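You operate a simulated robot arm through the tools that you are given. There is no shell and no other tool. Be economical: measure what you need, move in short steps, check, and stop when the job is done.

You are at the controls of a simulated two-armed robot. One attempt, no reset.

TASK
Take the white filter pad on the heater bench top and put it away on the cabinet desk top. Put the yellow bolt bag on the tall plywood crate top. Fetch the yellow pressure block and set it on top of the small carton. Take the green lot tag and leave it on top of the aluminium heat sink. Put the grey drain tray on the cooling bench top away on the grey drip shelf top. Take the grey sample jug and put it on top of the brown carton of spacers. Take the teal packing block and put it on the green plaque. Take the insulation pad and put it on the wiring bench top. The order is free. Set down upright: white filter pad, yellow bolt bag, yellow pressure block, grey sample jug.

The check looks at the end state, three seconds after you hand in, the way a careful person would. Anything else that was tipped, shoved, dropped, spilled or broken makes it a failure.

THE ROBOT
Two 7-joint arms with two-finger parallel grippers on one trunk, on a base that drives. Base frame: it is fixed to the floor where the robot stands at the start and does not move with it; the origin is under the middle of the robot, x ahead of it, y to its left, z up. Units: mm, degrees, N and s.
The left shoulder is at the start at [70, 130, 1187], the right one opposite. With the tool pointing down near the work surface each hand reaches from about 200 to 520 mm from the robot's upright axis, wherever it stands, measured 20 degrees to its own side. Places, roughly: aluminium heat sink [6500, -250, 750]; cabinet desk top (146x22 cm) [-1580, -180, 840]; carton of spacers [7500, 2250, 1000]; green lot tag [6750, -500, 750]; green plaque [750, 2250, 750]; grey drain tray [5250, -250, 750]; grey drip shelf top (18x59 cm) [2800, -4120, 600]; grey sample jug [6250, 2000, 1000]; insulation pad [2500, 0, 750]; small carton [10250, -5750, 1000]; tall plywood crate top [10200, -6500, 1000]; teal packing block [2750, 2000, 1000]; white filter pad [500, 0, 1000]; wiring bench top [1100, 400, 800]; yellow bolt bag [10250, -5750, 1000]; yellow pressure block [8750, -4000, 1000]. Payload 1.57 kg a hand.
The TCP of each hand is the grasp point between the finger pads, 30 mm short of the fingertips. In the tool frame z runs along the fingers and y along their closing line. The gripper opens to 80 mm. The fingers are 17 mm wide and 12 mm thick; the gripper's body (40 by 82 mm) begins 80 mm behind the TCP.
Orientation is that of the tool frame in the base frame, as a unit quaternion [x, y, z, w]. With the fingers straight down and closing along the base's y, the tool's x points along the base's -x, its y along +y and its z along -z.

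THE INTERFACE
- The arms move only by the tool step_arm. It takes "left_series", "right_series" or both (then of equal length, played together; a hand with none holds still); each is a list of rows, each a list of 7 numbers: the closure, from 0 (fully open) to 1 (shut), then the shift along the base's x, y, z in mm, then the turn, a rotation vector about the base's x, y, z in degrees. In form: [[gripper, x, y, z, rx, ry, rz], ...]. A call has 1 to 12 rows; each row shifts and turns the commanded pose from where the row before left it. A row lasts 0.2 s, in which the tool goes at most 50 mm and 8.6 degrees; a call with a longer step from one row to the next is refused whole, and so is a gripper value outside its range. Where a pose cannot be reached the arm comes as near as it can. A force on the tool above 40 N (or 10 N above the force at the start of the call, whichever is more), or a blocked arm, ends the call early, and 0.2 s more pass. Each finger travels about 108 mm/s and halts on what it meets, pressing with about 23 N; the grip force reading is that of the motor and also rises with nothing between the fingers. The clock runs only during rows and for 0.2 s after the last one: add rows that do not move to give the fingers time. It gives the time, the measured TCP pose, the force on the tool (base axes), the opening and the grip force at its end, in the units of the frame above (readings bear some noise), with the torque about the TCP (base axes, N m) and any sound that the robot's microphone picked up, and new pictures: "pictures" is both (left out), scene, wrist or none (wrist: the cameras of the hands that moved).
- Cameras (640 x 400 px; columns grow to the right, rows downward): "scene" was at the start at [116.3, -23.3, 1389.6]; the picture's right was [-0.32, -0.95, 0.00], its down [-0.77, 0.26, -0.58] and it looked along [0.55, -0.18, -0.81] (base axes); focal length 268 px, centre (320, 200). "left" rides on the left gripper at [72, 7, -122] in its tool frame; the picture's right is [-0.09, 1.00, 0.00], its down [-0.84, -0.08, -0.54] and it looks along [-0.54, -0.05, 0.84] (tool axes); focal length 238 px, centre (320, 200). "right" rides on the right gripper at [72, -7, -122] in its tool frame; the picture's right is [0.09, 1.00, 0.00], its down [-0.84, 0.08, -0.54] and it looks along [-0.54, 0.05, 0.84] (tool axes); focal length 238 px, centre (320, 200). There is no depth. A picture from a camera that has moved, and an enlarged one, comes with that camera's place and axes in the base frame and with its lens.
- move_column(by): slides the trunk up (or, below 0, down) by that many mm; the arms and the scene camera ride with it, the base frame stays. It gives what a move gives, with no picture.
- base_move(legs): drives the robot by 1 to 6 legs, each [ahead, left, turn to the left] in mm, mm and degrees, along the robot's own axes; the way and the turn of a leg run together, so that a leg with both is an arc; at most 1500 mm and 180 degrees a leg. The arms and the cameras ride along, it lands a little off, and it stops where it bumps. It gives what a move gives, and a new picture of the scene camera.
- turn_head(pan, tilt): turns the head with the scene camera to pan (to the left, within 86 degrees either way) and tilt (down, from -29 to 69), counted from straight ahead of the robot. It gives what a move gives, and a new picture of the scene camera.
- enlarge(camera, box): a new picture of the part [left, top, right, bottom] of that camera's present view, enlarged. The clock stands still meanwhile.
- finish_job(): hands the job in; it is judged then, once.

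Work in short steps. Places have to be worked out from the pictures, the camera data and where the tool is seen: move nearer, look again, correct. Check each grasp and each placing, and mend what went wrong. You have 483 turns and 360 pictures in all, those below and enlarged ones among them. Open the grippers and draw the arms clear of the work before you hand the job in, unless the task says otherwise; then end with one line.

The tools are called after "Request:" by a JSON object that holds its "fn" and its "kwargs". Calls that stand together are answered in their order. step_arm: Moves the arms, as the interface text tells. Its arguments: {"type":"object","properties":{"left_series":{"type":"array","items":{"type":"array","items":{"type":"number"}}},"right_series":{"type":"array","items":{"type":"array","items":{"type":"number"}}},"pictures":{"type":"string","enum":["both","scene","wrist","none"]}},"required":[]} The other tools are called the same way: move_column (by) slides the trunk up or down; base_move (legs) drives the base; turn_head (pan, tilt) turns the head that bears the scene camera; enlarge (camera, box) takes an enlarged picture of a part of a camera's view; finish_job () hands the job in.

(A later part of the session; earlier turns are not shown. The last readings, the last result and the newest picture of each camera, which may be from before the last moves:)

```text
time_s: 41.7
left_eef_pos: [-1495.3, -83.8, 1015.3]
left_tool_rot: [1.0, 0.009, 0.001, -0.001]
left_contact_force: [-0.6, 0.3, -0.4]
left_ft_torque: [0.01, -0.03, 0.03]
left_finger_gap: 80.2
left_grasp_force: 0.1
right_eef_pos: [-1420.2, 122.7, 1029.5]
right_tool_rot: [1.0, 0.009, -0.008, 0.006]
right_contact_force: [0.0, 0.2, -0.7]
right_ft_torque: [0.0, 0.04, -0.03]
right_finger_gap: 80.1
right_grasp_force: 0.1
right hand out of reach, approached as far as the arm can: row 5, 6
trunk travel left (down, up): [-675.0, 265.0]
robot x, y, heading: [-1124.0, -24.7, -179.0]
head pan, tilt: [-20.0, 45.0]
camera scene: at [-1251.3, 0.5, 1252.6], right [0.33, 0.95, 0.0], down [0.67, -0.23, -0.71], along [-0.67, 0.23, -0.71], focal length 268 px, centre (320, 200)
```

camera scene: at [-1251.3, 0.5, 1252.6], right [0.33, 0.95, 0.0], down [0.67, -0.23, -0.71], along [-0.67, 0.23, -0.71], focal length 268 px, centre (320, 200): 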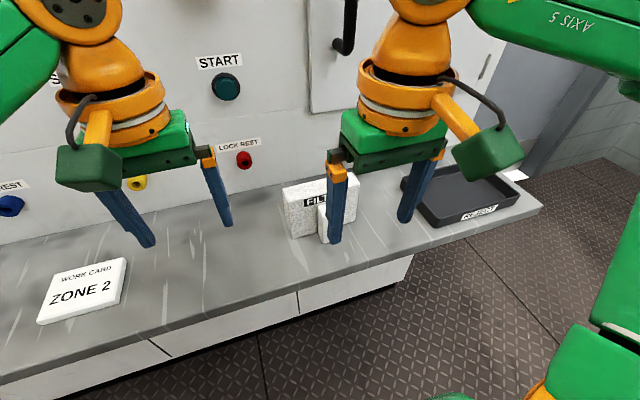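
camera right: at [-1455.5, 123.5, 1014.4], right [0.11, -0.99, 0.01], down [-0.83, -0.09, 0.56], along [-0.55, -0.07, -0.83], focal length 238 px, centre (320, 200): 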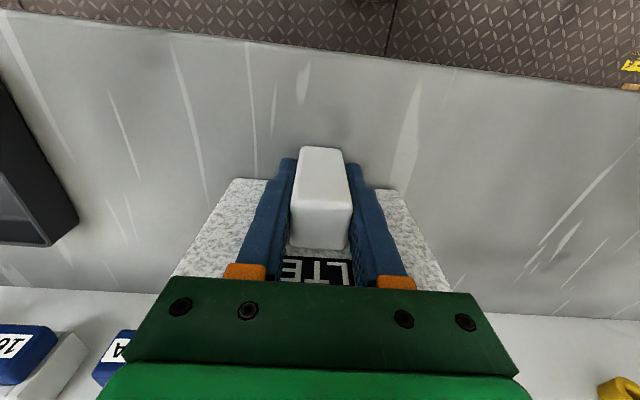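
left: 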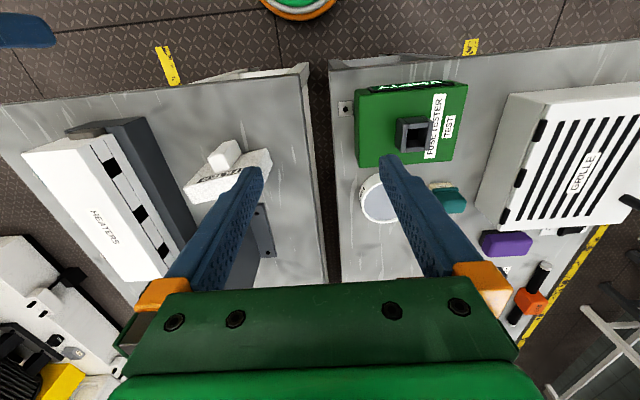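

The pad stands upright on the desk. I'll back off and turn round to survey the hall for the next items.

Request:
{"fn": "base_move", "kwargs": {"legs": [[-600, 0, 0], [0, 0, -150]]}}

Request:
{"fn": "turn_head", "kwargs": {"pan": 0, "tilt": 12}}

```text
time_s: 51.3
left_eef_pos: [-229.6, 228.2, 1015.2]
left_tool_rot: [-0.272, 0.962, -0.001, 0.0]
left_contact_force: [-0.5, 0.1, -0.7]
left_ft_torque: [0.02, -0.02, -0.02]
left_finger_gap: 80.2
left_grasp_force: 0.1
right_eef_pos: [-192.0, 12.2, 1029.4]
right_tool_rot: [-0.273, 0.962, 0.008, 0.005]
right_contact_force: [0.1, 0.2, 0.1]
right_ft_torque: [-0.02, -0.02, -0.01]
right_finger_gap: 80.0
right_grasp_force: 0.0
trunk travel left (down, up): [-675.0, 265.0]
robot x, y, heading: [-519.9, -14.4, 31.4]
head pan, tilt: [-20.0, 45.0]
camera scene: at [-402.9, 30.4, 1252.5], right [0.2, -0.98, 0.0], down [-0.69, -0.14, -0.71], along [0.69, 0.14, -0.71], focal length 268 px, centre (320, 200)
```

scene: 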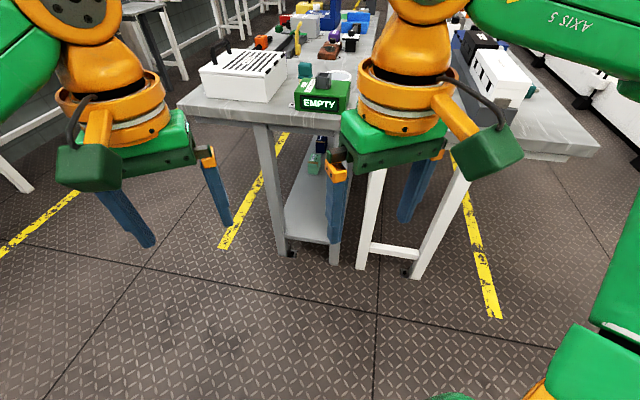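

```text
time_s: 52.2
left_eef_pos: [-231.1, 228.8, 1015.2]
left_tool_rot: [-0.273, 0.962, 0.0, 0.0]
left_contact_force: [0.1, 0.5, -0.3]
left_ft_torque: [0.01, 0.0, -0.02]
left_finger_gap: 79.9
left_grasp_force: 0.1
right_eef_pos: [-190.9, 12.7, 1031.0]
right_tool_rot: [-0.272, 0.962, 0.008, 0.004]
right_contact_force: [0.3, -0.5, -1.0]
right_ft_torque: [0.02, 0.0, 0.0]
right_finger_gap: 80.0
right_grasp_force: 0.1
trunk travel left (down, up): [-675.0, 265.0]
robot x, y, heading: [-523.0, -12.0, 31.5]
head pan, tilt: [0.0, 12.0]
camera scene: at [-403.1, 62.8, 1304.1], right [0.52, -0.85, 0.0], down [-0.18, -0.11, -0.98], along [0.83, 0.51, -0.21], focal length 268 px, centre (320, 200)
```

scene: 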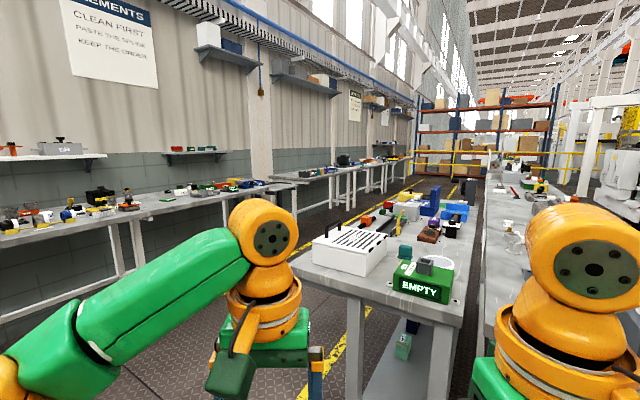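

The wall benches to the left should hold the plaque and the teal block. I'll drive into the left aisle, to about y≈1250.

Request:
{"fn": "base_move", "kwargs": {"legs": [[0, 0, 58.5], [1250, 0, 0], [0, 0, -45]]}}

```text
time_s: 63.2
left_eef_pos: [-315.0, 1526.3, 1015.7]
left_tool_rot: [-0.388, 0.922, 0.0, 0.0]
left_contact_force: [-1.1, 0.5, -0.6]
left_ft_torque: [-0.03, -0.02, 0.01]
left_finger_gap: 79.7
left_grasp_force: 0.1
right_eef_pos: [-225.3, 1325.4, 1028.5]
right_tool_rot: [-0.387, 0.922, 0.008, 0.004]
right_contact_force: [0.1, -0.2, 0.5]
right_ft_torque: [-0.04, -0.03, -0.02]
right_finger_gap: 80.1
right_grasp_force: 0.1
trunk travel left (down, up): [-675.0, 265.0]
robot x, y, heading: [-535.5, 1219.1, 46.0]
head pan, tilt: [0.0, 12.0]
camera scene: at [-443.1, 1323.6, 1304.2], right [0.71, -0.7, 0.0], down [-0.15, -0.15, -0.98], along [0.69, 0.7, -0.21], focal length 268 px, centre (320, 200)
```

scene: 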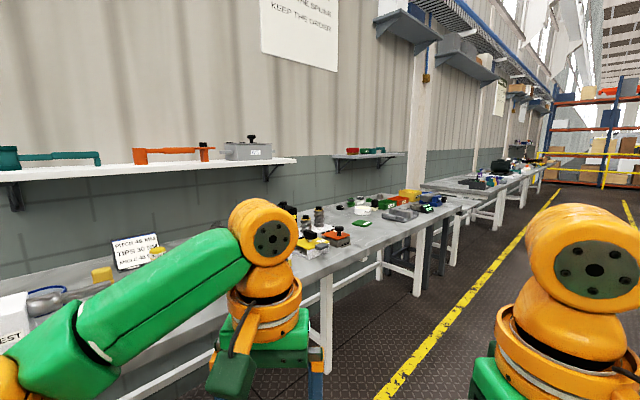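

A flat green rectangle lies near [900, 2300], likely the plaque. I'll drive down the aisle and look left.

Request:
{"fn": "base_move", "kwargs": {"legs": [[0, 0, -46], [1300, 0, 0]]}}

Request:
{"fn": "turn_head", "kwargs": {"pan": 75, "tilt": 30}}

Request:
{"fn": "turn_head", "kwargs": {"pan": 30, "tilt": 20}}

```text
time_s: 71.9
left_eef_pos: [1152.7, 1207.7, 1014.8]
left_tool_rot: [0.027, 1.0, 0.0, 0.001]
left_contact_force: [0.7, 1.2, 0.0]
left_ft_torque: [0.02, 0.0, -0.03]
left_finger_gap: 79.8
left_grasp_force: 0.0
right_eef_pos: [1062.4, 1007.4, 1029.3]
right_tool_rot: [0.026, 1.0, 0.006, 0.007]
right_contact_force: [0.6, -0.4, 0.0]
right_ft_torque: [-0.02, -0.02, 0.03]
right_finger_gap: 79.8
right_grasp_force: 0.1
trunk travel left (down, up): [-675.0, 265.0]
robot x, y, heading: [776.2, 1176.9, -3.4]
head pan, tilt: [0.0, 12.0]
camera scene: at [915.7, 1166.9, 1304.2], right [-0.06, -1.0, 0.0], down [-0.21, 0.01, -0.98], along [0.98, -0.05, -0.21], focal length 268 px, centre (320, 200)
```

scene: 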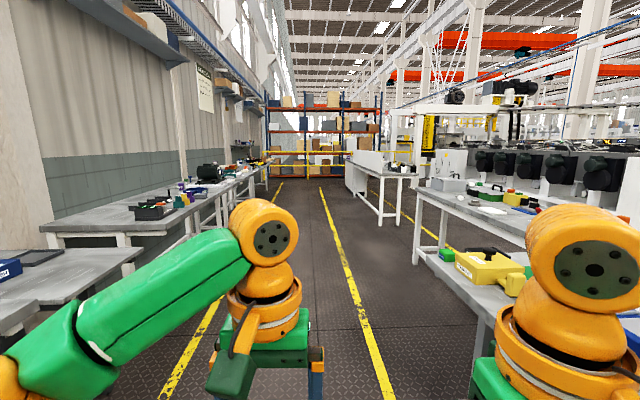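

```text
time_s: 73.4
left_eef_pos: [1152.6, 1206.2, 1016.8]
left_tool_rot: [0.027, 1.0, 0.0, 0.0]
left_contact_force: [0.7, -0.5, -0.8]
left_ft_torque: [0.0, 0.04, 0.0]
left_finger_gap: 80.1
left_grasp_force: 0.0
right_eef_pos: [1062.2, 1006.2, 1030.0]
right_tool_rot: [0.027, 1.0, 0.006, 0.007]
right_contact_force: [-0.6, 0.4, 0.0]
right_ft_torque: [-0.02, 0.01, 0.0]
right_finger_gap: 80.1
right_grasp_force: 0.0
trunk travel left (down, up): [-675.0, 265.0]
robot x, y, heading: [777.8, 1172.8, -3.2]
head pan, tilt: [75.0, 30.0]
camera scene: at [851.2, 1257.9, 1275.1], right [0.95, -0.31, 0.0], down [-0.16, -0.47, -0.87], along [0.27, 0.82, -0.5], focal length 268 px, centre (320, 200)
```

scene: 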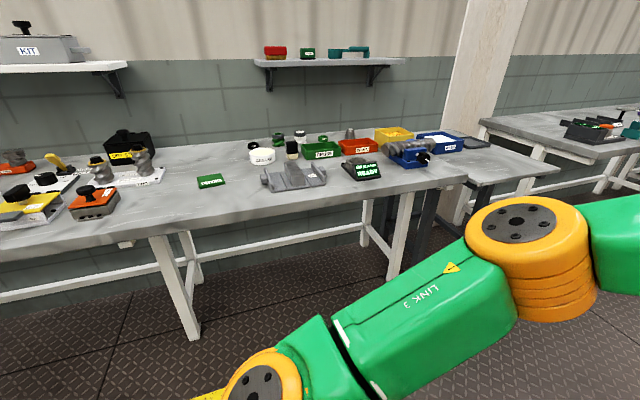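

```text
time_s: 74.5
left_eef_pos: [1152.8, 1206.0, 1016.2]
left_tool_rot: [0.027, 1.0, 0.0, 0.0]
left_contact_force: [-0.3, -0.9, -1.1]
left_ft_torque: [-0.04, 0.02, 0.02]
left_finger_gap: 79.8
left_grasp_force: 0.0
right_eef_pos: [1062.6, 1007.9, 1029.9]
right_tool_rot: [0.026, 1.0, 0.006, 0.007]
right_contact_force: [0.8, -0.3, 0.1]
right_ft_torque: [-0.03, 0.0, 0.02]
right_finger_gap: 80.0
right_grasp_force: 0.0
trunk travel left (down, up): [-675.0, 265.0]
robot x, y, heading: [776.6, 1173.4, -3.0]
head pan, tilt: [30.0, 20.0]
camera scene: at [906.0, 1214.2, 1291.1], right [0.45, -0.89, 0.0], down [-0.31, -0.15, -0.94], along [0.84, 0.42, -0.34], focal length 268 px, centre (320, 200)
```

scene: 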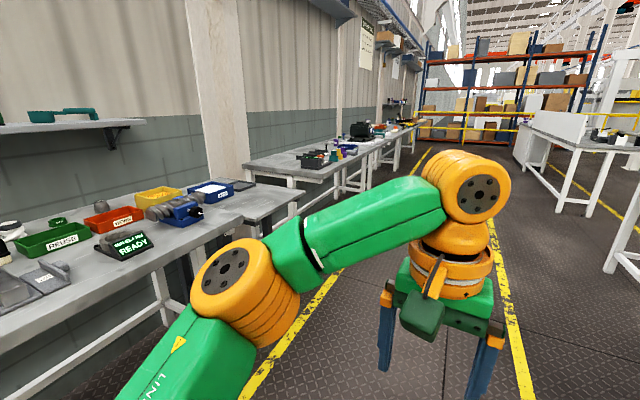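

The plaque is at about [747, 2240]. I'll drive on to the next bench for the teal block.

Request:
{"fn": "base_move", "kwargs": {"legs": [[1500, 0, 3], [350, 0, 0], [0, 0, 90]]}}

Request:
{"fn": "turn_head", "kwargs": {"pan": 0, "tilt": 30}}

```text
time_s: 87.8
left_eef_pos: [2605.3, 1504.5, 1016.1]
left_tool_rot: [0.713, -0.701, 0.0, 0.0]
left_contact_force: [0.9, 0.5, -0.3]
left_ft_torque: [0.03, 0.02, 0.0]
left_finger_gap: 80.0
left_grasp_force: 0.1
right_eef_pos: [2810.0, 1428.5, 1029.9]
right_tool_rot: [0.713, -0.701, -0.01, -0.001]
right_contact_force: [-0.3, -0.6, 0.5]
right_ft_torque: [-0.01, 0.01, 0.02]
right_finger_gap: 80.2
right_grasp_force: 0.0
trunk travel left (down, up): [-675.0, 265.0]
robot x, y, heading: [2661.9, 1129.1, 91.0]
head pan, tilt: [30.0, 20.0]
camera scene: at [2611.4, 1259.7, 1291.2], right [0.86, 0.51, 0.0], down [0.18, -0.29, -0.94], along [-0.48, 0.81, -0.34], focal length 268 px, centre (320, 200)
```

scene: 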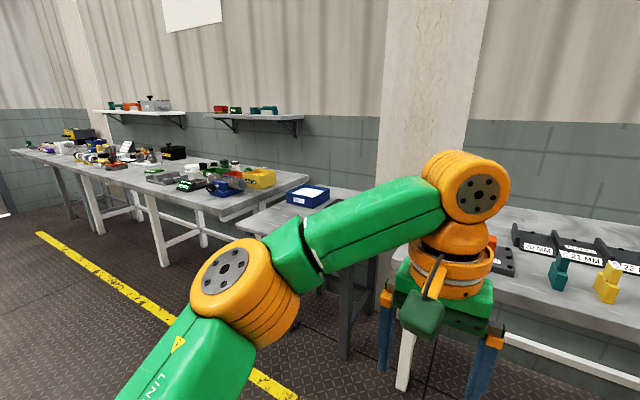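

```text
time_s: 88.8
left_eef_pos: [2604.5, 1505.6, 1015.7]
left_tool_rot: [0.712, -0.702, 0.0, 0.0]
left_contact_force: [-0.1, 0.4, 0.5]
left_ft_torque: [-0.02, -0.01, 0.0]
left_finger_gap: 80.2
left_grasp_force: 0.0
right_eef_pos: [2811.0, 1428.1, 1029.5]
right_tool_rot: [0.713, -0.701, -0.009, 0.0]
right_contact_force: [0.2, -0.2, 0.0]
right_ft_torque: [-0.02, 0.01, -0.02]
right_finger_gap: 79.8
right_grasp_force: 0.2
trunk travel left (down, up): [-675.0, 265.0]
robot x, y, heading: [2660.0, 1131.3, 90.8]
head pan, tilt: [0.0, 30.0]
camera scene: at [2657.5, 1270.2, 1275.1], right [1.0, 0.02, 0.0], down [0.01, -0.5, -0.87], along [-0.01, 0.87, -0.5], focal length 268 px, centre (320, 200)
```

scene: 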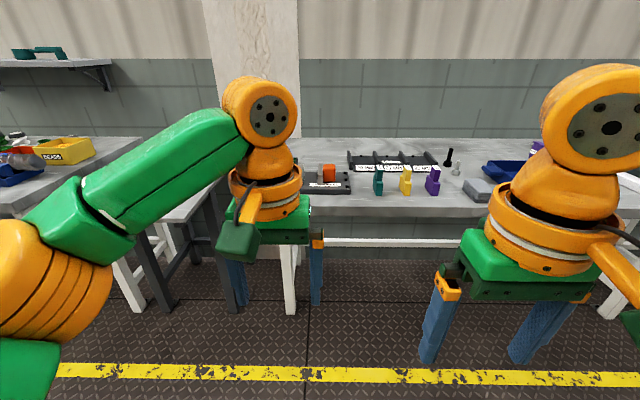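

The teal block is near [2850, 2110]. I'll enlarge that area.

Request:
{"fn": "enlarge", "kwargs": {"camera": "scene", "box": [290, 130, 490, 255]}}

```text
3.20 times, centred on (390, 192) of scene
camera zoom: at [2657.5, 1270.2, 1275.1], right [1.0, 0.02, 0.0], down [0.01, -0.5, -0.87], along [-0.01, 0.87, -0.5], focal length 858 px, centre (96, 224)
```

zoom: 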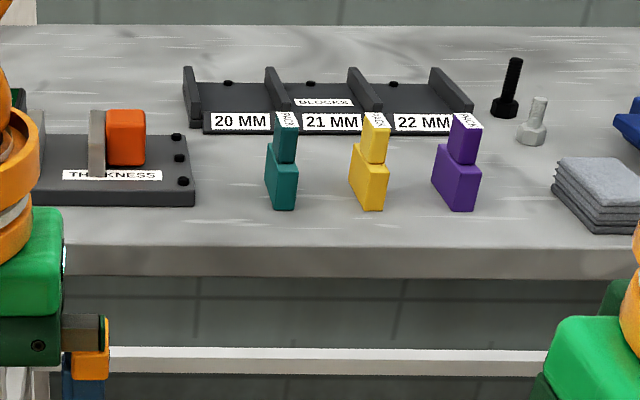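

The block is small and stepped, standing near the bench front (edge y≈1990). I'll drive closer with the right hand toward it.

Request:
{"fn": "base_move", "kwargs": {"legs": [[540, -35, -1]]}}

Request:
{"fn": "turn_head", "kwargs": {"pan": -20, "tilt": 48}}

```text
time_s: 92.0
left_eef_pos: [2635.4, 2056.8, 1016.3]
left_tool_rot: [0.711, -0.703, 0.0, 0.0]
left_contact_force: [-0.1, 0.2, 0.9]
left_ft_torque: [-0.02, -0.01, -0.01]
left_finger_gap: 80.1
left_grasp_force: 0.0
right_eef_pos: [2841.1, 1978.2, 1029.5]
right_tool_rot: [0.711, -0.703, -0.009, -0.001]
right_contact_force: [0.3, -0.3, -0.9]
right_ft_torque: [0.0, 0.0, -0.03]
right_finger_gap: 80.0
right_grasp_force: 0.1
trunk travel left (down, up): [-675.0, 265.0]
robot x, y, heading: [2689.5, 1679.4, 90.5]
head pan, tilt: [0.0, 30.0]
camera scene: at [2686.8, 1821.4, 1275.2], right [1.0, 0.01, 0.0], down [0.0, -0.5, -0.87], along [-0.01, 0.87, -0.5], focal length 268 px, centre (320, 200)
```

scene: 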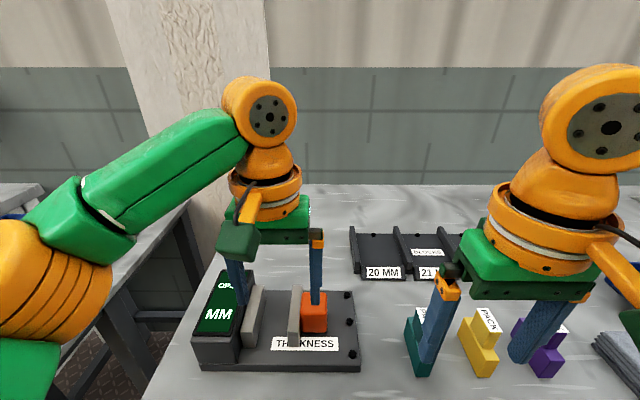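

```text
time_s: 92.8
left_eef_pos: [2636.2, 2056.1, 1015.9]
left_tool_rot: [0.711, -0.703, 0.0, 0.0]
left_contact_force: [0.7, 0.2, 0.4]
left_ft_torque: [0.03, -0.01, 0.03]
left_finger_gap: 79.9
left_grasp_force: 0.0
right_eef_pos: [2841.4, 1977.4, 1029.4]
right_tool_rot: [0.71, -0.704, -0.009, 0.0]
right_contact_force: [-0.7, 0.5, -0.2]
right_ft_torque: [0.02, 0.03, 0.01]
right_finger_gap: 80.0
right_grasp_force: 0.0
trunk travel left (down, up): [-675.0, 265.0]
robot x, y, heading: [2693.0, 1678.8, 90.7]
head pan, tilt: [-20.0, 48.0]
camera scene: at [2713.8, 1806.1, 1248.3], right [0.94, -0.33, 0.0], down [-0.25, -0.7, -0.67], along [0.22, 0.63, -0.74], focal length 268 px, centre (320, 200)
```

scene: 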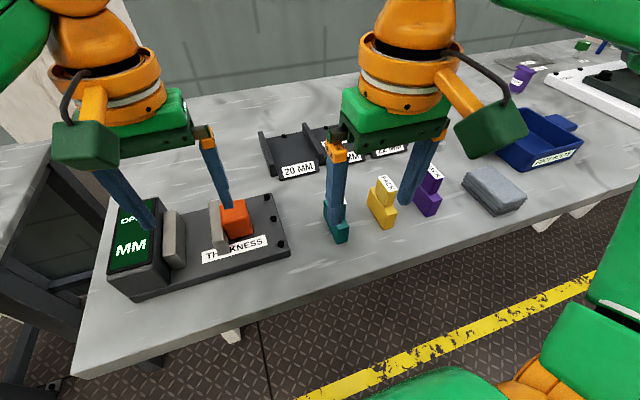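

I'll take a wrist view from the right hand to locate the teal block precisely.

Request:
{"fn": "step_arm", "kwargs": {"right_series": [[0, 0, 0, 0, 0, 0, 0]], "pictures": "wrist"}}

```text
time_s: 93.2
left_eef_pos: [2635.2, 2057.2, 1016.1]
left_tool_rot: [0.711, -0.703, 0.0, 0.0]
left_contact_force: [0.5, 0.7, -0.4]
left_ft_torque: [-0.02, 0.03, 0.0]
left_finger_gap: 79.9
left_grasp_force: 0.0
right_eef_pos: [2841.3, 1978.9, 1029.2]
right_tool_rot: [0.71, -0.704, -0.008, 0.0]
right_contact_force: [-0.5, -0.6, -0.1]
right_ft_torque: [-0.05, 0.02, -0.01]
right_finger_gap: 80.0
right_grasp_force: 0.1
trunk travel left (down, up): [-675.0, 265.0]
robot x, y, heading: [2694.1, 1678.7, 90.3]
head pan, tilt: [-20.0, 48.0]
camera right: at [2850.8, 1905.1, 1152.0], right [-0.99, -0.1, 0.01], down [-0.08, 0.83, 0.55], along [-0.07, 0.55, -0.83], focal length 238 px, centre (320, 200)
```

right: 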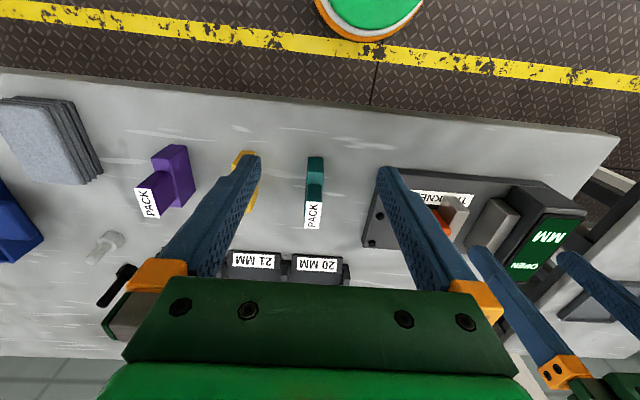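

The teal block is at about x 2838, y 2040–2075, roughly 20 mm thick along x. I'll hover lower with partly closed fingers and look again.

Request:
{"fn": "step_arm", "kwargs": {"right_series": [[0.3, 0, 35, -15, 0, 0, 0], [0.3, -2, 35, -20, 0, 0, 0], [0.3, 0, 0, -10, 0, 0, 0], [0.3, 0, 0, 0, 0, 0, 0]], "pictures": "both"}}

```text
time_s: 94.2
left_eef_pos: [2636.1, 2057.0, 1015.4]
left_tool_rot: [0.711, -0.703, 0.0, -0.001]
left_contact_force: [-0.2, -0.2, -0.3]
left_ft_torque: [0.0, 0.01, 0.04]
left_finger_gap: 80.0
left_grasp_force: 0.0
right_eef_pos: [2836.7, 2047.5, 983.1]
right_tool_rot: [0.71, -0.704, -0.009, 0.0]
right_contact_force: [-0.6, 0.2, 0.0]
right_ft_torque: [-0.01, 0.02, 0.0]
right_finger_gap: 55.9
right_grasp_force: 0.0
trunk travel left (down, up): [-675.0, 265.0]
robot x, y, heading: [2696.0, 1680.3, 90.5]
head pan, tilt: [-20.0, 48.0]
camera scene: at [2713.7, 1805.8, 1248.3], right [0.94, -0.33, 0.0], down [-0.25, -0.7, -0.67], along [0.22, 0.63, -0.74], focal length 268 px, centre (320, 200)
camera right: at [2846.9, 1974.9, 1105.5], right [-0.99, -0.1, 0.01], down [-0.08, 0.83, 0.55], along [-0.06, 0.55, -0.83], focal length 238 px, centre (320, 200)
```

scene: 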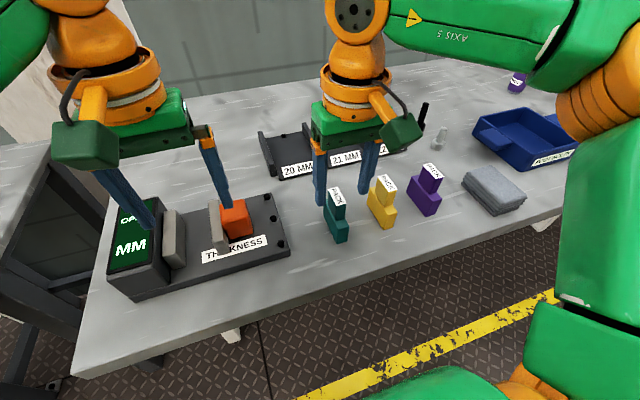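
right: 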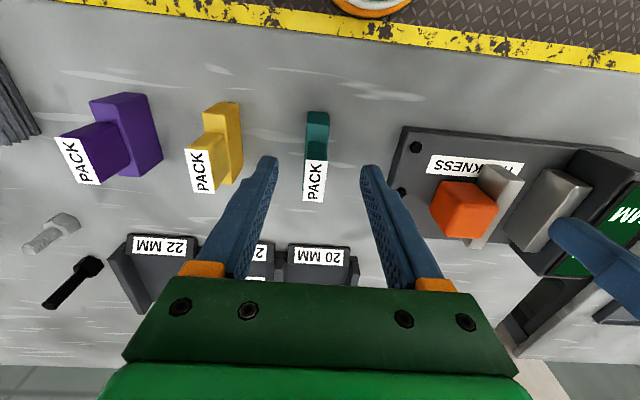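

I'll enlarge to see the step shape.

Request:
{"fn": "enlarge", "kwargs": {"camera": "right", "box": [180, 80, 380, 210]}}

Request:
{"fn": "enlarge", "kwargs": {"camera": "scene", "box": [290, 150, 450, 260]}}

```text
3.08 times, centred on (280, 145) of right
camera zoom: at [2846.9, 1974.9, 1105.5], right [-0.99, -0.1, 0.01], down [-0.08, 0.83, 0.55], along [-0.06, 0.55, -0.83], focal length 733 px, centre (443, 369)
```

zoom: 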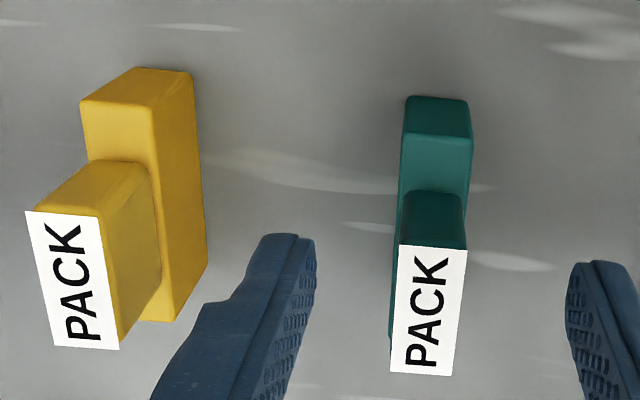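

```text
3.64 times, centred on (370, 205) of scene
camera zoom: at [2713.7, 1805.8, 1248.3], right [0.94, -0.33, 0.0], down [-0.25, -0.7, -0.67], along [0.22, 0.63, -0.74], focal length 975 px, centre (138, 182)
```

zoom: 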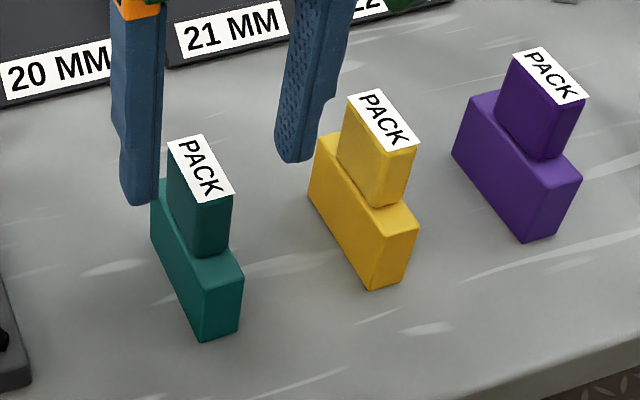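

It's an inverted T with a narrow upper block at z 900–950, centred at about [2841, 2061]. I'll align, descend to TCP z≈930 and grip.

Request:
{"fn": "step_arm", "kwargs": {"right_series": [[0.3, 4, 13, 0, 0, 0, 0], [0.3, 0, 0, -25, 0, 0, 0], [0.3, 0, 0, -28, 0, 0, 0], [0.3, 0, 0, 0, 0, 0, 0]], "pictures": "wrist"}}

```text
time_s: 95.2
left_eef_pos: [2635.9, 2056.6, 1016.0]
left_tool_rot: [0.711, -0.703, 0.001, 0.001]
left_contact_force: [-1.0, 0.4, 0.5]
left_ft_torque: [0.01, 0.0, -0.02]
left_finger_gap: 80.0
left_grasp_force: 0.1
right_eef_pos: [2843.6, 2059.9, 930.4]
right_tool_rot: [0.711, -0.704, -0.009, -0.001]
right_contact_force: [-0.4, 0.2, 1.0]
right_ft_torque: [-0.04, -0.01, 0.0]
right_finger_gap: 56.1
right_grasp_force: 0.0
trunk travel left (down, up): [-675.0, 265.0]
robot x, y, heading: [2692.3, 1679.3, 90.4]
head pan, tilt: [-20.0, 48.0]
camera right: at [2853.1, 1985.6, 1053.1], right [-0.99, -0.1, 0.01], down [-0.08, 0.83, 0.55], along [-0.07, 0.55, -0.83], focal length 238 px, centre (320, 200)
```

right: 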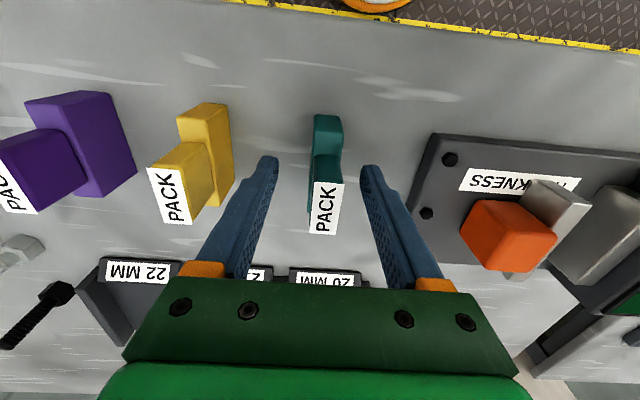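

It's aligned, so I'll close and lift.

Request:
{"fn": "step_arm", "kwargs": {"right_series": [[0.5, -3, 0, 0, 0, 0, 0], [0.8, 0, 0, 0, 0, 0, 0], [1, 0, 0, 0, 0, 0, 0], [1, 0, 0, 0, 0, 0, 0], [1, 0, 0, 20, 0, 0, 0], [1, 0, 0, 40, 0, 0, 0], [1, 0, -20, 45, 0, 0, 0], [1, 0, -40, 25, 0, 0, 0], [1, 0, 0, 0, 0, 0, 0]], "pictures": "wrist"}}

```text
time_s: 97.2
left_eef_pos: [2635.2, 2058.1, 1015.5]
left_tool_rot: [0.711, -0.703, 0.001, 0.0]
left_contact_force: [0.0, -0.2, 0.1]
left_ft_torque: [-0.02, 0.0, -0.02]
left_finger_gap: 79.7
left_grasp_force: 0.0
right_eef_pos: [2843.1, 2000.0, 1062.5]
right_tool_rot: [0.71, -0.704, -0.008, 0.0]
right_contact_force: [-1.1, 1.2, -3.0]
right_ft_torque: [-0.02, -0.01, -0.01]
right_finger_gap: 17.8
right_grasp_force: 23.3
trunk travel left (down, up): [-675.0, 265.0]
robot x, y, heading: [2690.6, 1683.9, 90.2]
head pan, tilt: [-20.0, 48.0]
camera right: at [2853.8, 1926.1, 1184.9], right [-0.99, -0.1, 0.01], down [-0.08, 0.83, 0.55], along [-0.07, 0.55, -0.83], focal length 238 px, centre (320, 200)
```

right: 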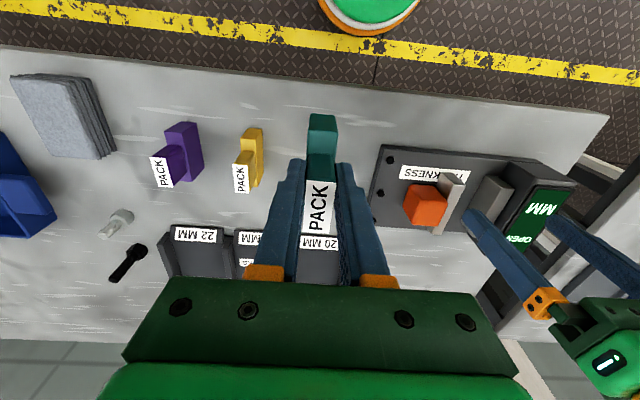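

The block is held. I'll back off, strafe left along the aisle to the plaque bench, and then straighten.

Request:
{"fn": "base_move", "kwargs": {"legs": [[-350, 0, 0], [0, 1500, 0], [0, 580, 0], [250, 0, 0]]}}

Request:
{"fn": "turn_head", "kwargs": {"pan": -15, "tilt": 40}}

```text
time_s: 110.5
left_eef_pos: [602.2, 1874.7, 1015.7]
left_tool_rot: [0.725, -0.689, 0.0, 0.0]
left_contact_force: [0.6, 0.3, -1.2]
left_ft_torque: [-0.06, 0.01, 0.02]
left_finger_gap: 79.9
left_grasp_force: 0.0
right_eef_pos: [812.3, 1825.1, 1062.7]
right_tool_rot: [0.724, -0.69, -0.01, -0.001]
right_contact_force: [-0.6, 0.7, -1.9]
right_ft_torque: [-0.04, 0.02, 0.01]
right_finger_gap: 17.8
right_grasp_force: 23.2
trunk travel left (down, up): [-675.0, 265.0]
robot x, y, heading: [672.4, 1501.3, 92.8]
head pan, tilt: [-20.0, 48.0]
camera scene: at [690.6, 1627.3, 1248.4], right [0.96, -0.3, 0.0], down [-0.22, -0.71, -0.67], along [0.2, 0.64, -0.74], focal length 268 px, centre (320, 200)
```

scene: 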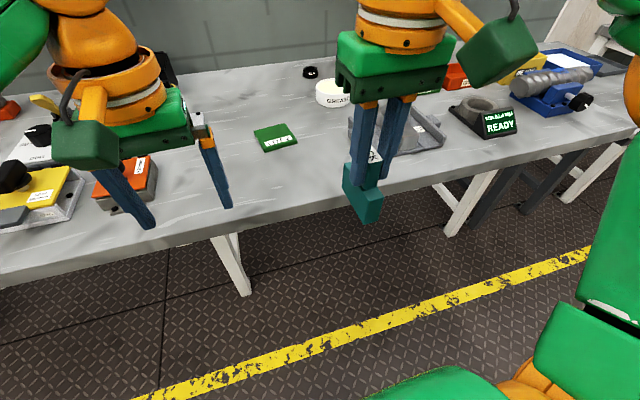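

```text
time_s: 111.2
left_eef_pos: [602.1, 1874.9, 1014.5]
left_tool_rot: [0.724, -0.689, 0.001, 0.0]
left_contact_force: [0.2, -0.1, 0.2]
left_ft_torque: [0.02, -0.01, 0.0]
left_finger_gap: 80.1
left_grasp_force: 0.1
right_eef_pos: [812.6, 1827.5, 1062.9]
right_tool_rot: [0.724, -0.69, -0.01, -0.001]
right_contact_force: [-0.4, -0.4, -1.5]
right_ft_torque: [-0.03, -0.01, 0.01]
right_finger_gap: 17.9
right_grasp_force: 23.0
trunk travel left (down, up): [-675.0, 265.0]
robot x, y, heading: [670.1, 1505.2, 92.9]
head pan, tilt: [-15.0, 40.0]
camera scene: at [685.2, 1636.9, 1259.6], right [0.98, -0.21, 0.0], down [-0.14, -0.63, -0.77], along [0.16, 0.75, -0.64], focal length 268 px, centre (320, 200)
```

scene: 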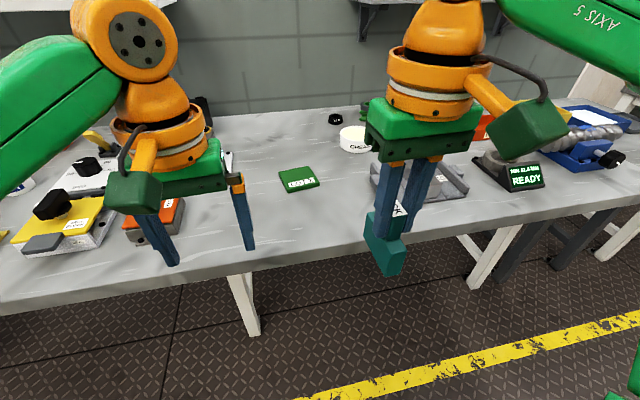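

The plaque is at about [752, 2216]. I'll straighten and approach, then test the right hand's reach; I'm lifting the left hand out of the way too.

Request:
{"fn": "step_arm", "kwargs": {"left_series": [[0, 0, -30, 40, 0, 0, 0], [0, 0, -30, 40, 0, 0, 0], [0, 0, -30, 40, 0, 0, 0], [0, 0, 0, 30, 0, 0, 0]], "pictures": "none"}}

Request:
{"fn": "base_move", "kwargs": {"legs": [[0, 50, -2.9], [240, 0, 0]]}}

```text
time_s: 112.2
left_eef_pos: [598.1, 1784.2, 1137.1]
left_tool_rot: [0.724, -0.69, 0.001, 0.0]
left_contact_force: [0.0, 0.3, 1.0]
left_ft_torque: [0.01, -0.03, -0.01]
left_finger_gap: 80.1
left_grasp_force: 0.1
left hand out of reach, approached as far as the arm can: row 4
right_eef_pos: [812.3, 1826.9, 1062.4]
right_tool_rot: [0.725, -0.689, -0.01, 0.0]
right_contact_force: [-0.2, -0.1, -2.1]
right_ft_torque: [-0.02, -0.03, 0.01]
right_finger_gap: 17.7
right_grasp_force: 23.1
trunk travel left (down, up): [-675.0, 265.0]
robot x, y, heading: [673.2, 1501.7, 92.9]
head pan, tilt: [-15.0, 40.0]
```

```text
time_s: 114.5
left_eef_pos: [561.6, 2022.8, 1137.1]
left_tool_rot: [0.709, -0.705, 0.0, 0.0]
left_contact_force: [0.3, -0.3, 0.4]
left_ft_torque: [0.02, 0.0, 0.0]
left_finger_gap: 79.9
left_grasp_force: 0.1
right_eef_pos: [777.2, 2056.7, 1063.6]
right_tool_rot: [0.709, -0.705, -0.01, -0.001]
right_contact_force: [0.1, 0.2, -1.4]
right_ft_torque: [0.02, 0.0, 0.0]
right_finger_gap: 18.0
right_grasp_force: 22.9
trunk travel left (down, up): [-675.0, 265.0]
robot x, y, heading: [624.1, 1744.9, 90.1]
head pan, tilt: [-15.0, 40.0]
camera scene: at [642.0, 1872.5, 1259.9], right [0.97, -0.25, 0.0], down [-0.16, -0.62, -0.77], along [0.2, 0.74, -0.64], focal length 268 px, centre (320, 200)
```

scene: 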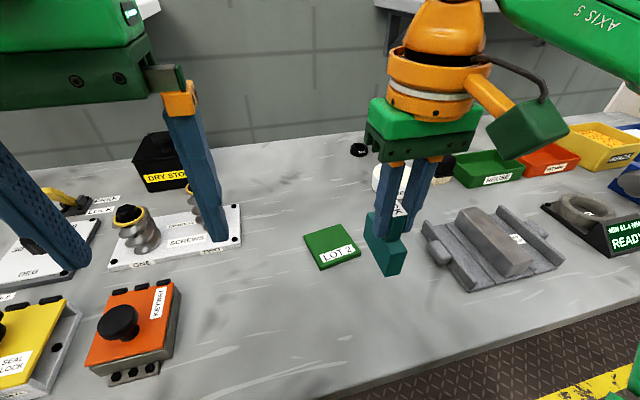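

The plaque ("LOT 2") centre is ≈[755, 2205]. I'll lower the trunk 90 mm to gain reach.

Request:
{"fn": "move_column", "kwargs": {"by": -90}}

Request:
{"fn": "step_arm", "kwargs": {"right_series": [[1, -6, 40, 8, 0, 0, 0], [1, -6, 40, 0, 0, 0, 0], [1, -6, 40, 0, 0, 0, 0], [1, -4, 28, 0, 0, 0, 0], [1, 0, 0, 0, 0, 0, 0]], "pictures": "both"}}

```text
time_s: 115.7
left_eef_pos: [562.6, 2025.1, 1047.3]
left_tool_rot: [0.709, -0.705, 0.0, 0.001]
left_contact_force: [-0.6, -0.2, -0.1]
left_ft_torque: [-0.01, -0.01, -0.01]
left_finger_gap: 79.8
left_grasp_force: 0.0
right_eef_pos: [777.5, 2057.9, 972.1]
right_tool_rot: [0.709, -0.705, -0.008, -0.001]
right_contact_force: [0.8, 0.0, -2.1]
right_ft_torque: [0.0, -0.03, -0.02]
right_finger_gap: 17.8
right_grasp_force: 23.2
trunk travel left (down, up): [-585.0, 355.0]
robot x, y, heading: [622.8, 1737.4, 90.1]
head pan, tilt: [-15.0, 40.0]
```

```text
time_s: 116.9
left_eef_pos: [558.5, 2017.6, 1049.7]
left_tool_rot: [0.71, -0.705, -0.003, -0.004]
left_contact_force: [0.3, -0.1, -0.6]
left_ft_torque: [-0.01, -0.02, 0.01]
left_finger_gap: 80.2
left_grasp_force: 0.0
right_eef_pos: [805.9, 2132.3, 933.5]
right_tool_rot: [0.708, -0.706, -0.014, -0.004]
right_contact_force: [-3.9, -4.6, 27.8]
right_ft_torque: [0.57, 0.46, 0.15]
right_finger_gap: 18.3
right_grasp_force: 23.4
right hand out of reach, approached as far as the arm can: row 1, 2, 3, 4
trunk travel left (down, up): [-585.0, 355.0]
robot x, y, heading: [625.4, 1742.8, 90.4]
head pan, tilt: [-15.0, 40.0]
camera scene: at [638.3, 1865.9, 1171.1], right [0.97, -0.25, 0.0], down [-0.16, -0.62, -0.77], along [0.2, 0.75, -0.64], focal length 268 px, centre (320, 200)
camera right: at [815.1, 2056.6, 1055.8], right [-1.0, -0.1, 0.01], down [-0.08, 0.82, 0.56], along [-0.06, 0.56, -0.83], focal length 238 px, centre (320, 200)
```

scene: 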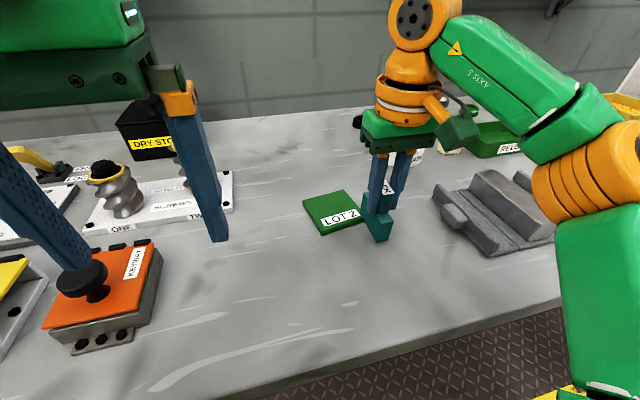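
right: 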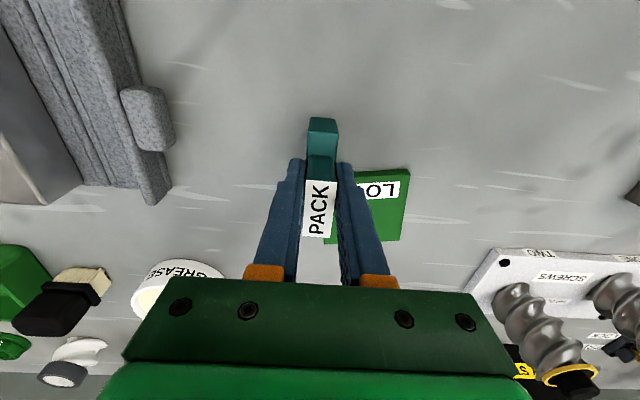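

The reach limit dragged the hand down and the block is pressing on the bench. I'll raise it off, retract, put the trunk back up, and move the base 60 mm closer instead.

Request:
{"fn": "step_arm", "kwargs": {"right_series": [[1, -5, -20, 20, 0, 0, 0], [1, -5, -30, 20, 0, 0, 0], [1, -5, -30, 10, 0, 0, 0], [1, 0, 0, 0, 0, 0, 0]], "pictures": "wrist"}}

Request:
{"fn": "move_column", "kwargs": {"by": 90}}

Request:
{"fn": "base_move", "kwargs": {"legs": [[60, 0, 0]]}}

```text
time_s: 117.9
left_eef_pos: [561.7, 2026.3, 1047.2]
left_tool_rot: [0.709, -0.706, 0.0, 0.001]
left_contact_force: [0.5, 0.0, -0.2]
left_ft_torque: [0.0, 0.01, -0.04]
left_finger_gap: 80.2
left_grasp_force: 0.1
right_eef_pos: [792.6, 2056.6, 982.1]
right_tool_rot: [0.708, -0.706, -0.009, 0.0]
right_contact_force: [0.0, -0.3, -3.0]
right_ft_torque: [-0.03, 0.0, 0.0]
right_finger_gap: 17.8
right_grasp_force: 22.8
trunk travel left (down, up): [-585.0, 355.0]
robot x, y, heading: [623.3, 1743.5, 90.3]
head pan, tilt: [-15.0, 40.0]
camera right: at [802.1, 1982.5, 1104.6], right [-1.0, -0.1, 0.01], down [-0.07, 0.83, 0.55], along [-0.06, 0.55, -0.83], focal length 238 px, centre (320, 200)
```

right: 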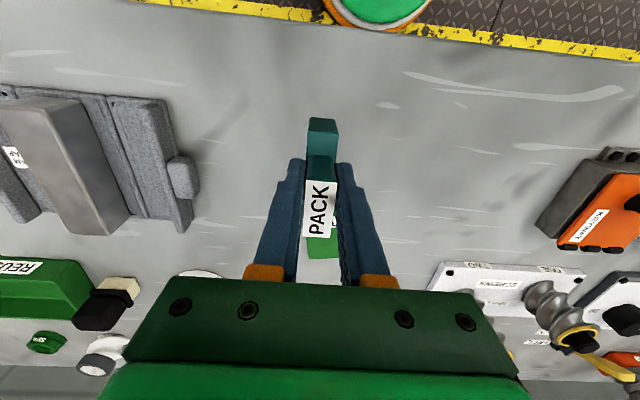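

```text
time_s: 119.2
left_eef_pos: [561.9, 2025.0, 1137.2]
left_tool_rot: [0.709, -0.706, -0.001, 0.001]
left_contact_force: [-1.2, 0.3, -0.1]
left_ft_torque: [-0.03, 0.04, 0.0]
left_finger_gap: 79.9
left_grasp_force: 0.0
right_eef_pos: [793.2, 2056.8, 1072.1]
right_tool_rot: [0.709, -0.705, -0.009, -0.001]
right_contact_force: [0.0, 0.2, -2.4]
right_ft_torque: [-0.01, 0.0, -0.03]
right_finger_gap: 17.9
right_grasp_force: 22.8
trunk travel left (down, up): [-675.0, 265.0]
robot x, y, heading: [623.9, 1743.9, 90.2]
head pan, tilt: [-15.0, 40.0]
```

```text
time_s: 120.1
left_eef_pos: [561.2, 2078.3, 1138.2]
left_tool_rot: [0.71, -0.704, -0.002, -0.002]
left_contact_force: [0.9, -0.2, 0.1]
left_ft_torque: [0.02, 0.01, -0.03]
left_finger_gap: 79.7
left_grasp_force: 0.0
right_eef_pos: [791.2, 2110.2, 1072.6]
right_tool_rot: [0.709, -0.705, -0.011, -0.002]
right_contact_force: [0.4, -0.9, -1.3]
right_ft_torque: [0.0, 0.01, -0.03]
right_finger_gap: 17.9
right_grasp_force: 22.6
trunk travel left (down, up): [-675.0, 265.0]
robot x, y, heading: [620.7, 1797.9, 90.1]
head pan, tilt: [-15.0, 40.0]
camera scene: at [641.7, 1927.0, 1260.3], right [0.97, -0.25, 0.0], down [-0.16, -0.62, -0.77], along [0.19, 0.74, -0.64], focal length 268 px, centre (320, 200)
```

scene: 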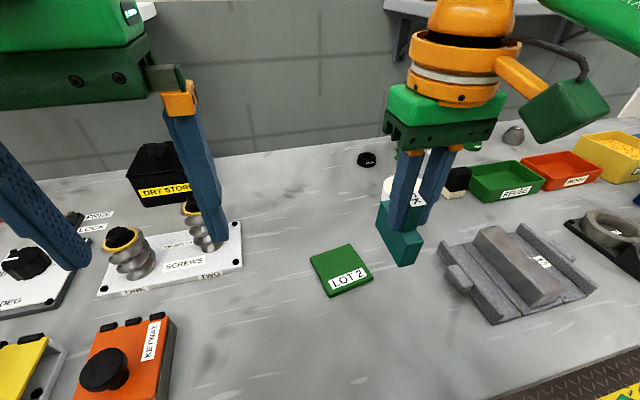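

The plaque centre is now ≈[750, 2197]. I'll move over it with the block bottom about 25 mm clear and check.

Request:
{"fn": "step_arm", "kwargs": {"right_series": [[1, -10, 15, -35, 0, 0, 0], [1, -10, 20, -35, 0, 0, 0], [1, -10, 25, -35, 0, 0, 0], [1, -11, 25, 0, 0, 0, 0], [1, 0, 0, 0, 0, 0, 0]], "pictures": "both"}}

```text
time_s: 121.3
left_eef_pos: [560.9, 2083.6, 1138.2]
left_tool_rot: [0.709, -0.705, -0.001, 0.0]
left_contact_force: [-0.3, 0.2, -0.5]
left_ft_torque: [-0.02, -0.02, -0.01]
left_finger_gap: 80.0
left_grasp_force: 0.0
right_eef_pos: [758.9, 2183.2, 964.7]
right_tool_rot: [0.708, -0.706, -0.011, -0.001]
right_contact_force: [0.8, 0.0, -2.5]
right_ft_torque: [0.03, -0.02, -0.02]
right_finger_gap: 18.0
right_grasp_force: 22.9
right hand out of reach, approached as far as the arm can: row 4
trunk travel left (down, up): [-675.0, 265.0]
robot x, y, heading: [621.0, 1800.0, 90.3]
head pan, tilt: [-15.0, 40.0]
camera scene: at [641.6, 1930.8, 1259.8], right [0.97, -0.25, 0.0], down [-0.16, -0.62, -0.77], along [0.19, 0.74, -0.64], focal length 268 px, centre (320, 200)
camera right: at [769.8, 2110.1, 1088.0], right [-1.0, -0.1, 0.01], down [-0.07, 0.83, 0.56], along [-0.06, 0.55, -0.83], focal length 238 px, centre (320, 200)
```

scene: 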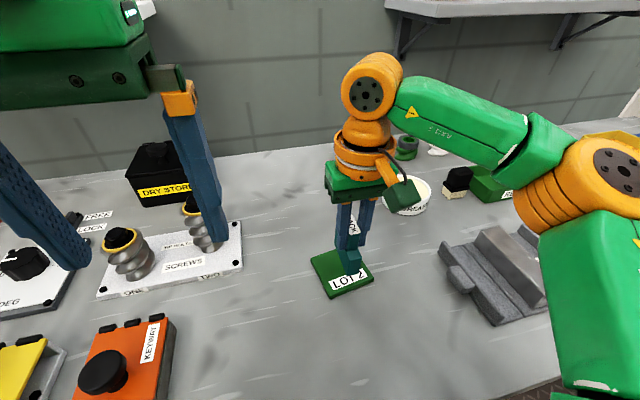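
right: 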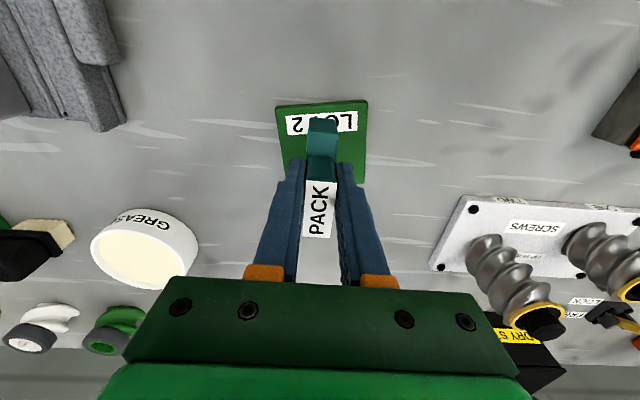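

The plaque centre is ≈[757, 2199] and the block is at y 2183. I'll shift +14 in y while lowering gently.

Request:
{"fn": "step_arm", "kwargs": {"right_series": [[1, -2, 7, -6, 0, 0, 0], [1, 0, 7, -6, 0, 0, 0], [1, 0, 0, 0, 0, 0, 0]], "pictures": "wrist"}}

Request:
{"fn": "enlarge", "kwargs": {"camera": "scene", "box": [280, 190, 420, 310]}}

```text
time_s: 122.1
left_eef_pos: [561.1, 2082.3, 1136.8]
left_tool_rot: [0.71, -0.704, 0.0, -0.001]
left_contact_force: [-0.7, -0.2, 0.5]
left_ft_torque: [0.0, -0.02, 0.01]
left_finger_gap: 80.2
left_grasp_force: 0.0
right_eef_pos: [764.9, 2192.4, 956.2]
right_tool_rot: [0.709, -0.705, -0.011, -0.001]
right_contact_force: [-0.4, -0.5, -1.9]
right_ft_torque: [-0.01, 0.02, 0.01]
right_finger_gap: 18.0
right_grasp_force: 23.1
right hand out of reach, approached as far as the arm can: row 1, 2
trunk travel left (down, up): [-675.0, 265.0]
robot x, y, heading: [620.3, 1801.9, 90.4]
head pan, tilt: [-15.0, 40.0]
camera right: at [774.0, 2119.4, 1078.1], right [-1.0, -0.1, 0.01], down [-0.07, 0.83, 0.56], along [-0.06, 0.55, -0.83], focal length 238 px, centre (320, 200)
```

right: 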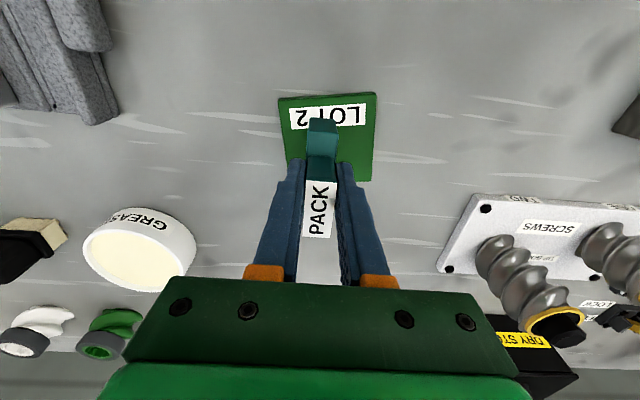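

```text
3.33 times, centred on (350, 250) of scene
camera zoom: at [641.7, 1932.2, 1259.7], right [0.97, -0.25, 0.0], down [-0.16, -0.62, -0.77], along [0.19, 0.74, -0.64], focal length 894 px, centre (220, 33)
```

zoom: 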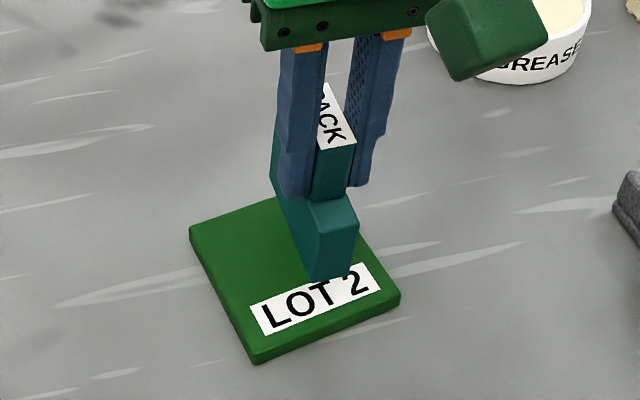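

It's over the plaque. I'll nudge 6 mm in -x and lower until contact.

Request:
{"fn": "step_arm", "kwargs": {"right_series": [[1, -4, 0, -5, 0, 0, 0], [1, -4, 0, -4, 0, 0, 0], [1, 0, 0, -3, 0, 0, 0], [1, 0, 0, 0, 0, 0, 0]], "pictures": "none"}}

Request:
{"fn": "step_arm", "kwargs": {"right_series": [[1, 0, 0, -2, 0, 0, 0], [1, 0, 0, -2, 0, 0, 0], [1, 0, 0, 0, 0, 0, 0]], "pictures": "wrist"}}

```text
time_s: 123.1
left_eef_pos: [562.0, 2082.8, 1137.1]
left_tool_rot: [0.71, -0.704, 0.0, -0.001]
left_contact_force: [-0.8, 0.0, 0.3]
left_ft_torque: [0.01, 0.01, 0.0]
left_finger_gap: 80.2
left_grasp_force: 0.2
right_eef_pos: [757.8, 2191.5, 942.5]
right_tool_rot: [0.709, -0.705, -0.01, 0.0]
right_contact_force: [-0.8, -0.1, -3.5]
right_ft_torque: [-0.01, -0.01, 0.0]
right_finger_gap: 17.8
right_grasp_force: 23.9
right hand out of reach, approached as far as the arm can: row 2
trunk travel left (down, up): [-675.0, 265.0]
robot x, y, heading: [622.6, 1802.9, 90.5]
head pan, tilt: [-15.0, 40.0]
```

```text
time_s: 123.9
left_eef_pos: [561.5, 2082.8, 1137.2]
left_tool_rot: [0.71, -0.704, 0.0, 0.0]
left_contact_force: [0.2, -0.1, -0.4]
left_ft_torque: [0.0, -0.04, 0.0]
left_finger_gap: 79.8
left_grasp_force: 0.0
right_eef_pos: [757.6, 2191.0, 940.6]
right_tool_rot: [0.71, -0.705, -0.009, -0.001]
right_contact_force: [0.3, 0.2, -2.3]
right_ft_torque: [-0.01, -0.02, 0.0]
right_finger_gap: 17.5
right_grasp_force: 23.7
trunk travel left (down, up): [-675.0, 265.0]
robot x, y, heading: [624.4, 1801.9, 90.5]
head pan, tilt: [-15.0, 40.0]
camera right: at [768.5, 2117.2, 1062.4], right [-1.0, -0.1, 0.01], down [-0.08, 0.83, 0.55], along [-0.06, 0.55, -0.83], focal length 238 px, centre (320, 200)
```

right: 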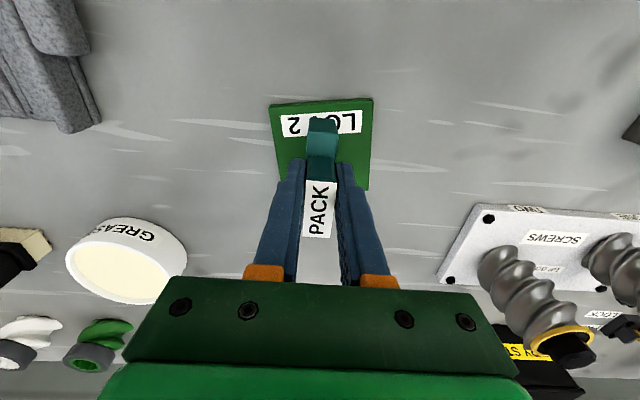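

No contact yet at 940.6, so I'll keep lowering in 2 mm steps.

Request:
{"fn": "step_arm", "kwargs": {"right_series": [[1, 0, 0, -2, 0, 0, 0], [1, 0, 0, -2, 0, 0, 0], [1, 0, 0, 0, 0, 0, 0]], "pictures": "none"}}

Request:
{"fn": "step_arm", "kwargs": {"right_series": [[1, 0, 0, -2, 0, 0, 0], [1, 0, 0, -1, 0, 0, 0], [1, 0, 0, 0, 0, 0, 0]], "pictures": "none"}}

```text
time_s: 124.7
left_eef_pos: [561.5, 2079.1, 1137.3]
left_tool_rot: [0.71, -0.704, -0.001, -0.001]
left_contact_force: [0.2, 0.9, 0.1]
left_ft_torque: [0.01, 0.01, 0.02]
left_finger_gap: 80.0
left_grasp_force: 0.0
right_eef_pos: [758.4, 2189.9, 939.0]
right_tool_rot: [0.709, -0.705, -0.013, -0.003]
right_contact_force: [4.1, 9.3, 33.4]
right_ft_torque: [-0.13, -0.46, 0.15]
right_finger_gap: 17.6
right_grasp_force: 23.1
trunk travel left (down, up): [-675.0, 265.0]
robot x, y, heading: [621.9, 1802.1, 90.5]
head pan, tilt: [-15.0, 40.0]
```

```text
time_s: 125.1
left_eef_pos: [561.3, 2078.3, 1139.3]
left_tool_rot: [0.71, -0.704, -0.001, -0.002]
left_contact_force: [-0.8, 0.6, 0.9]
left_ft_torque: [0.0, 0.02, -0.01]
left_finger_gap: 79.9
left_grasp_force: 0.1
right_eef_pos: [758.3, 2188.9, 937.1]
right_tool_rot: [0.709, -0.705, -0.014, -0.004]
right_contact_force: [1.1, 0.0, 21.6]
right_ft_torque: [-0.58, -0.24, 0.01]
right_finger_gap: 17.8
right_grasp_force: 22.5
trunk travel left (down, up): [-675.0, 265.0]
robot x, y, heading: [621.2, 1801.0, 90.0]
head pan, tilt: [-15.0, 40.0]
stopped in row 1 (right hand): the force on the tool passed its limit at 48 N (the readings are from after the stop); the commanded pose is now the measured one
```

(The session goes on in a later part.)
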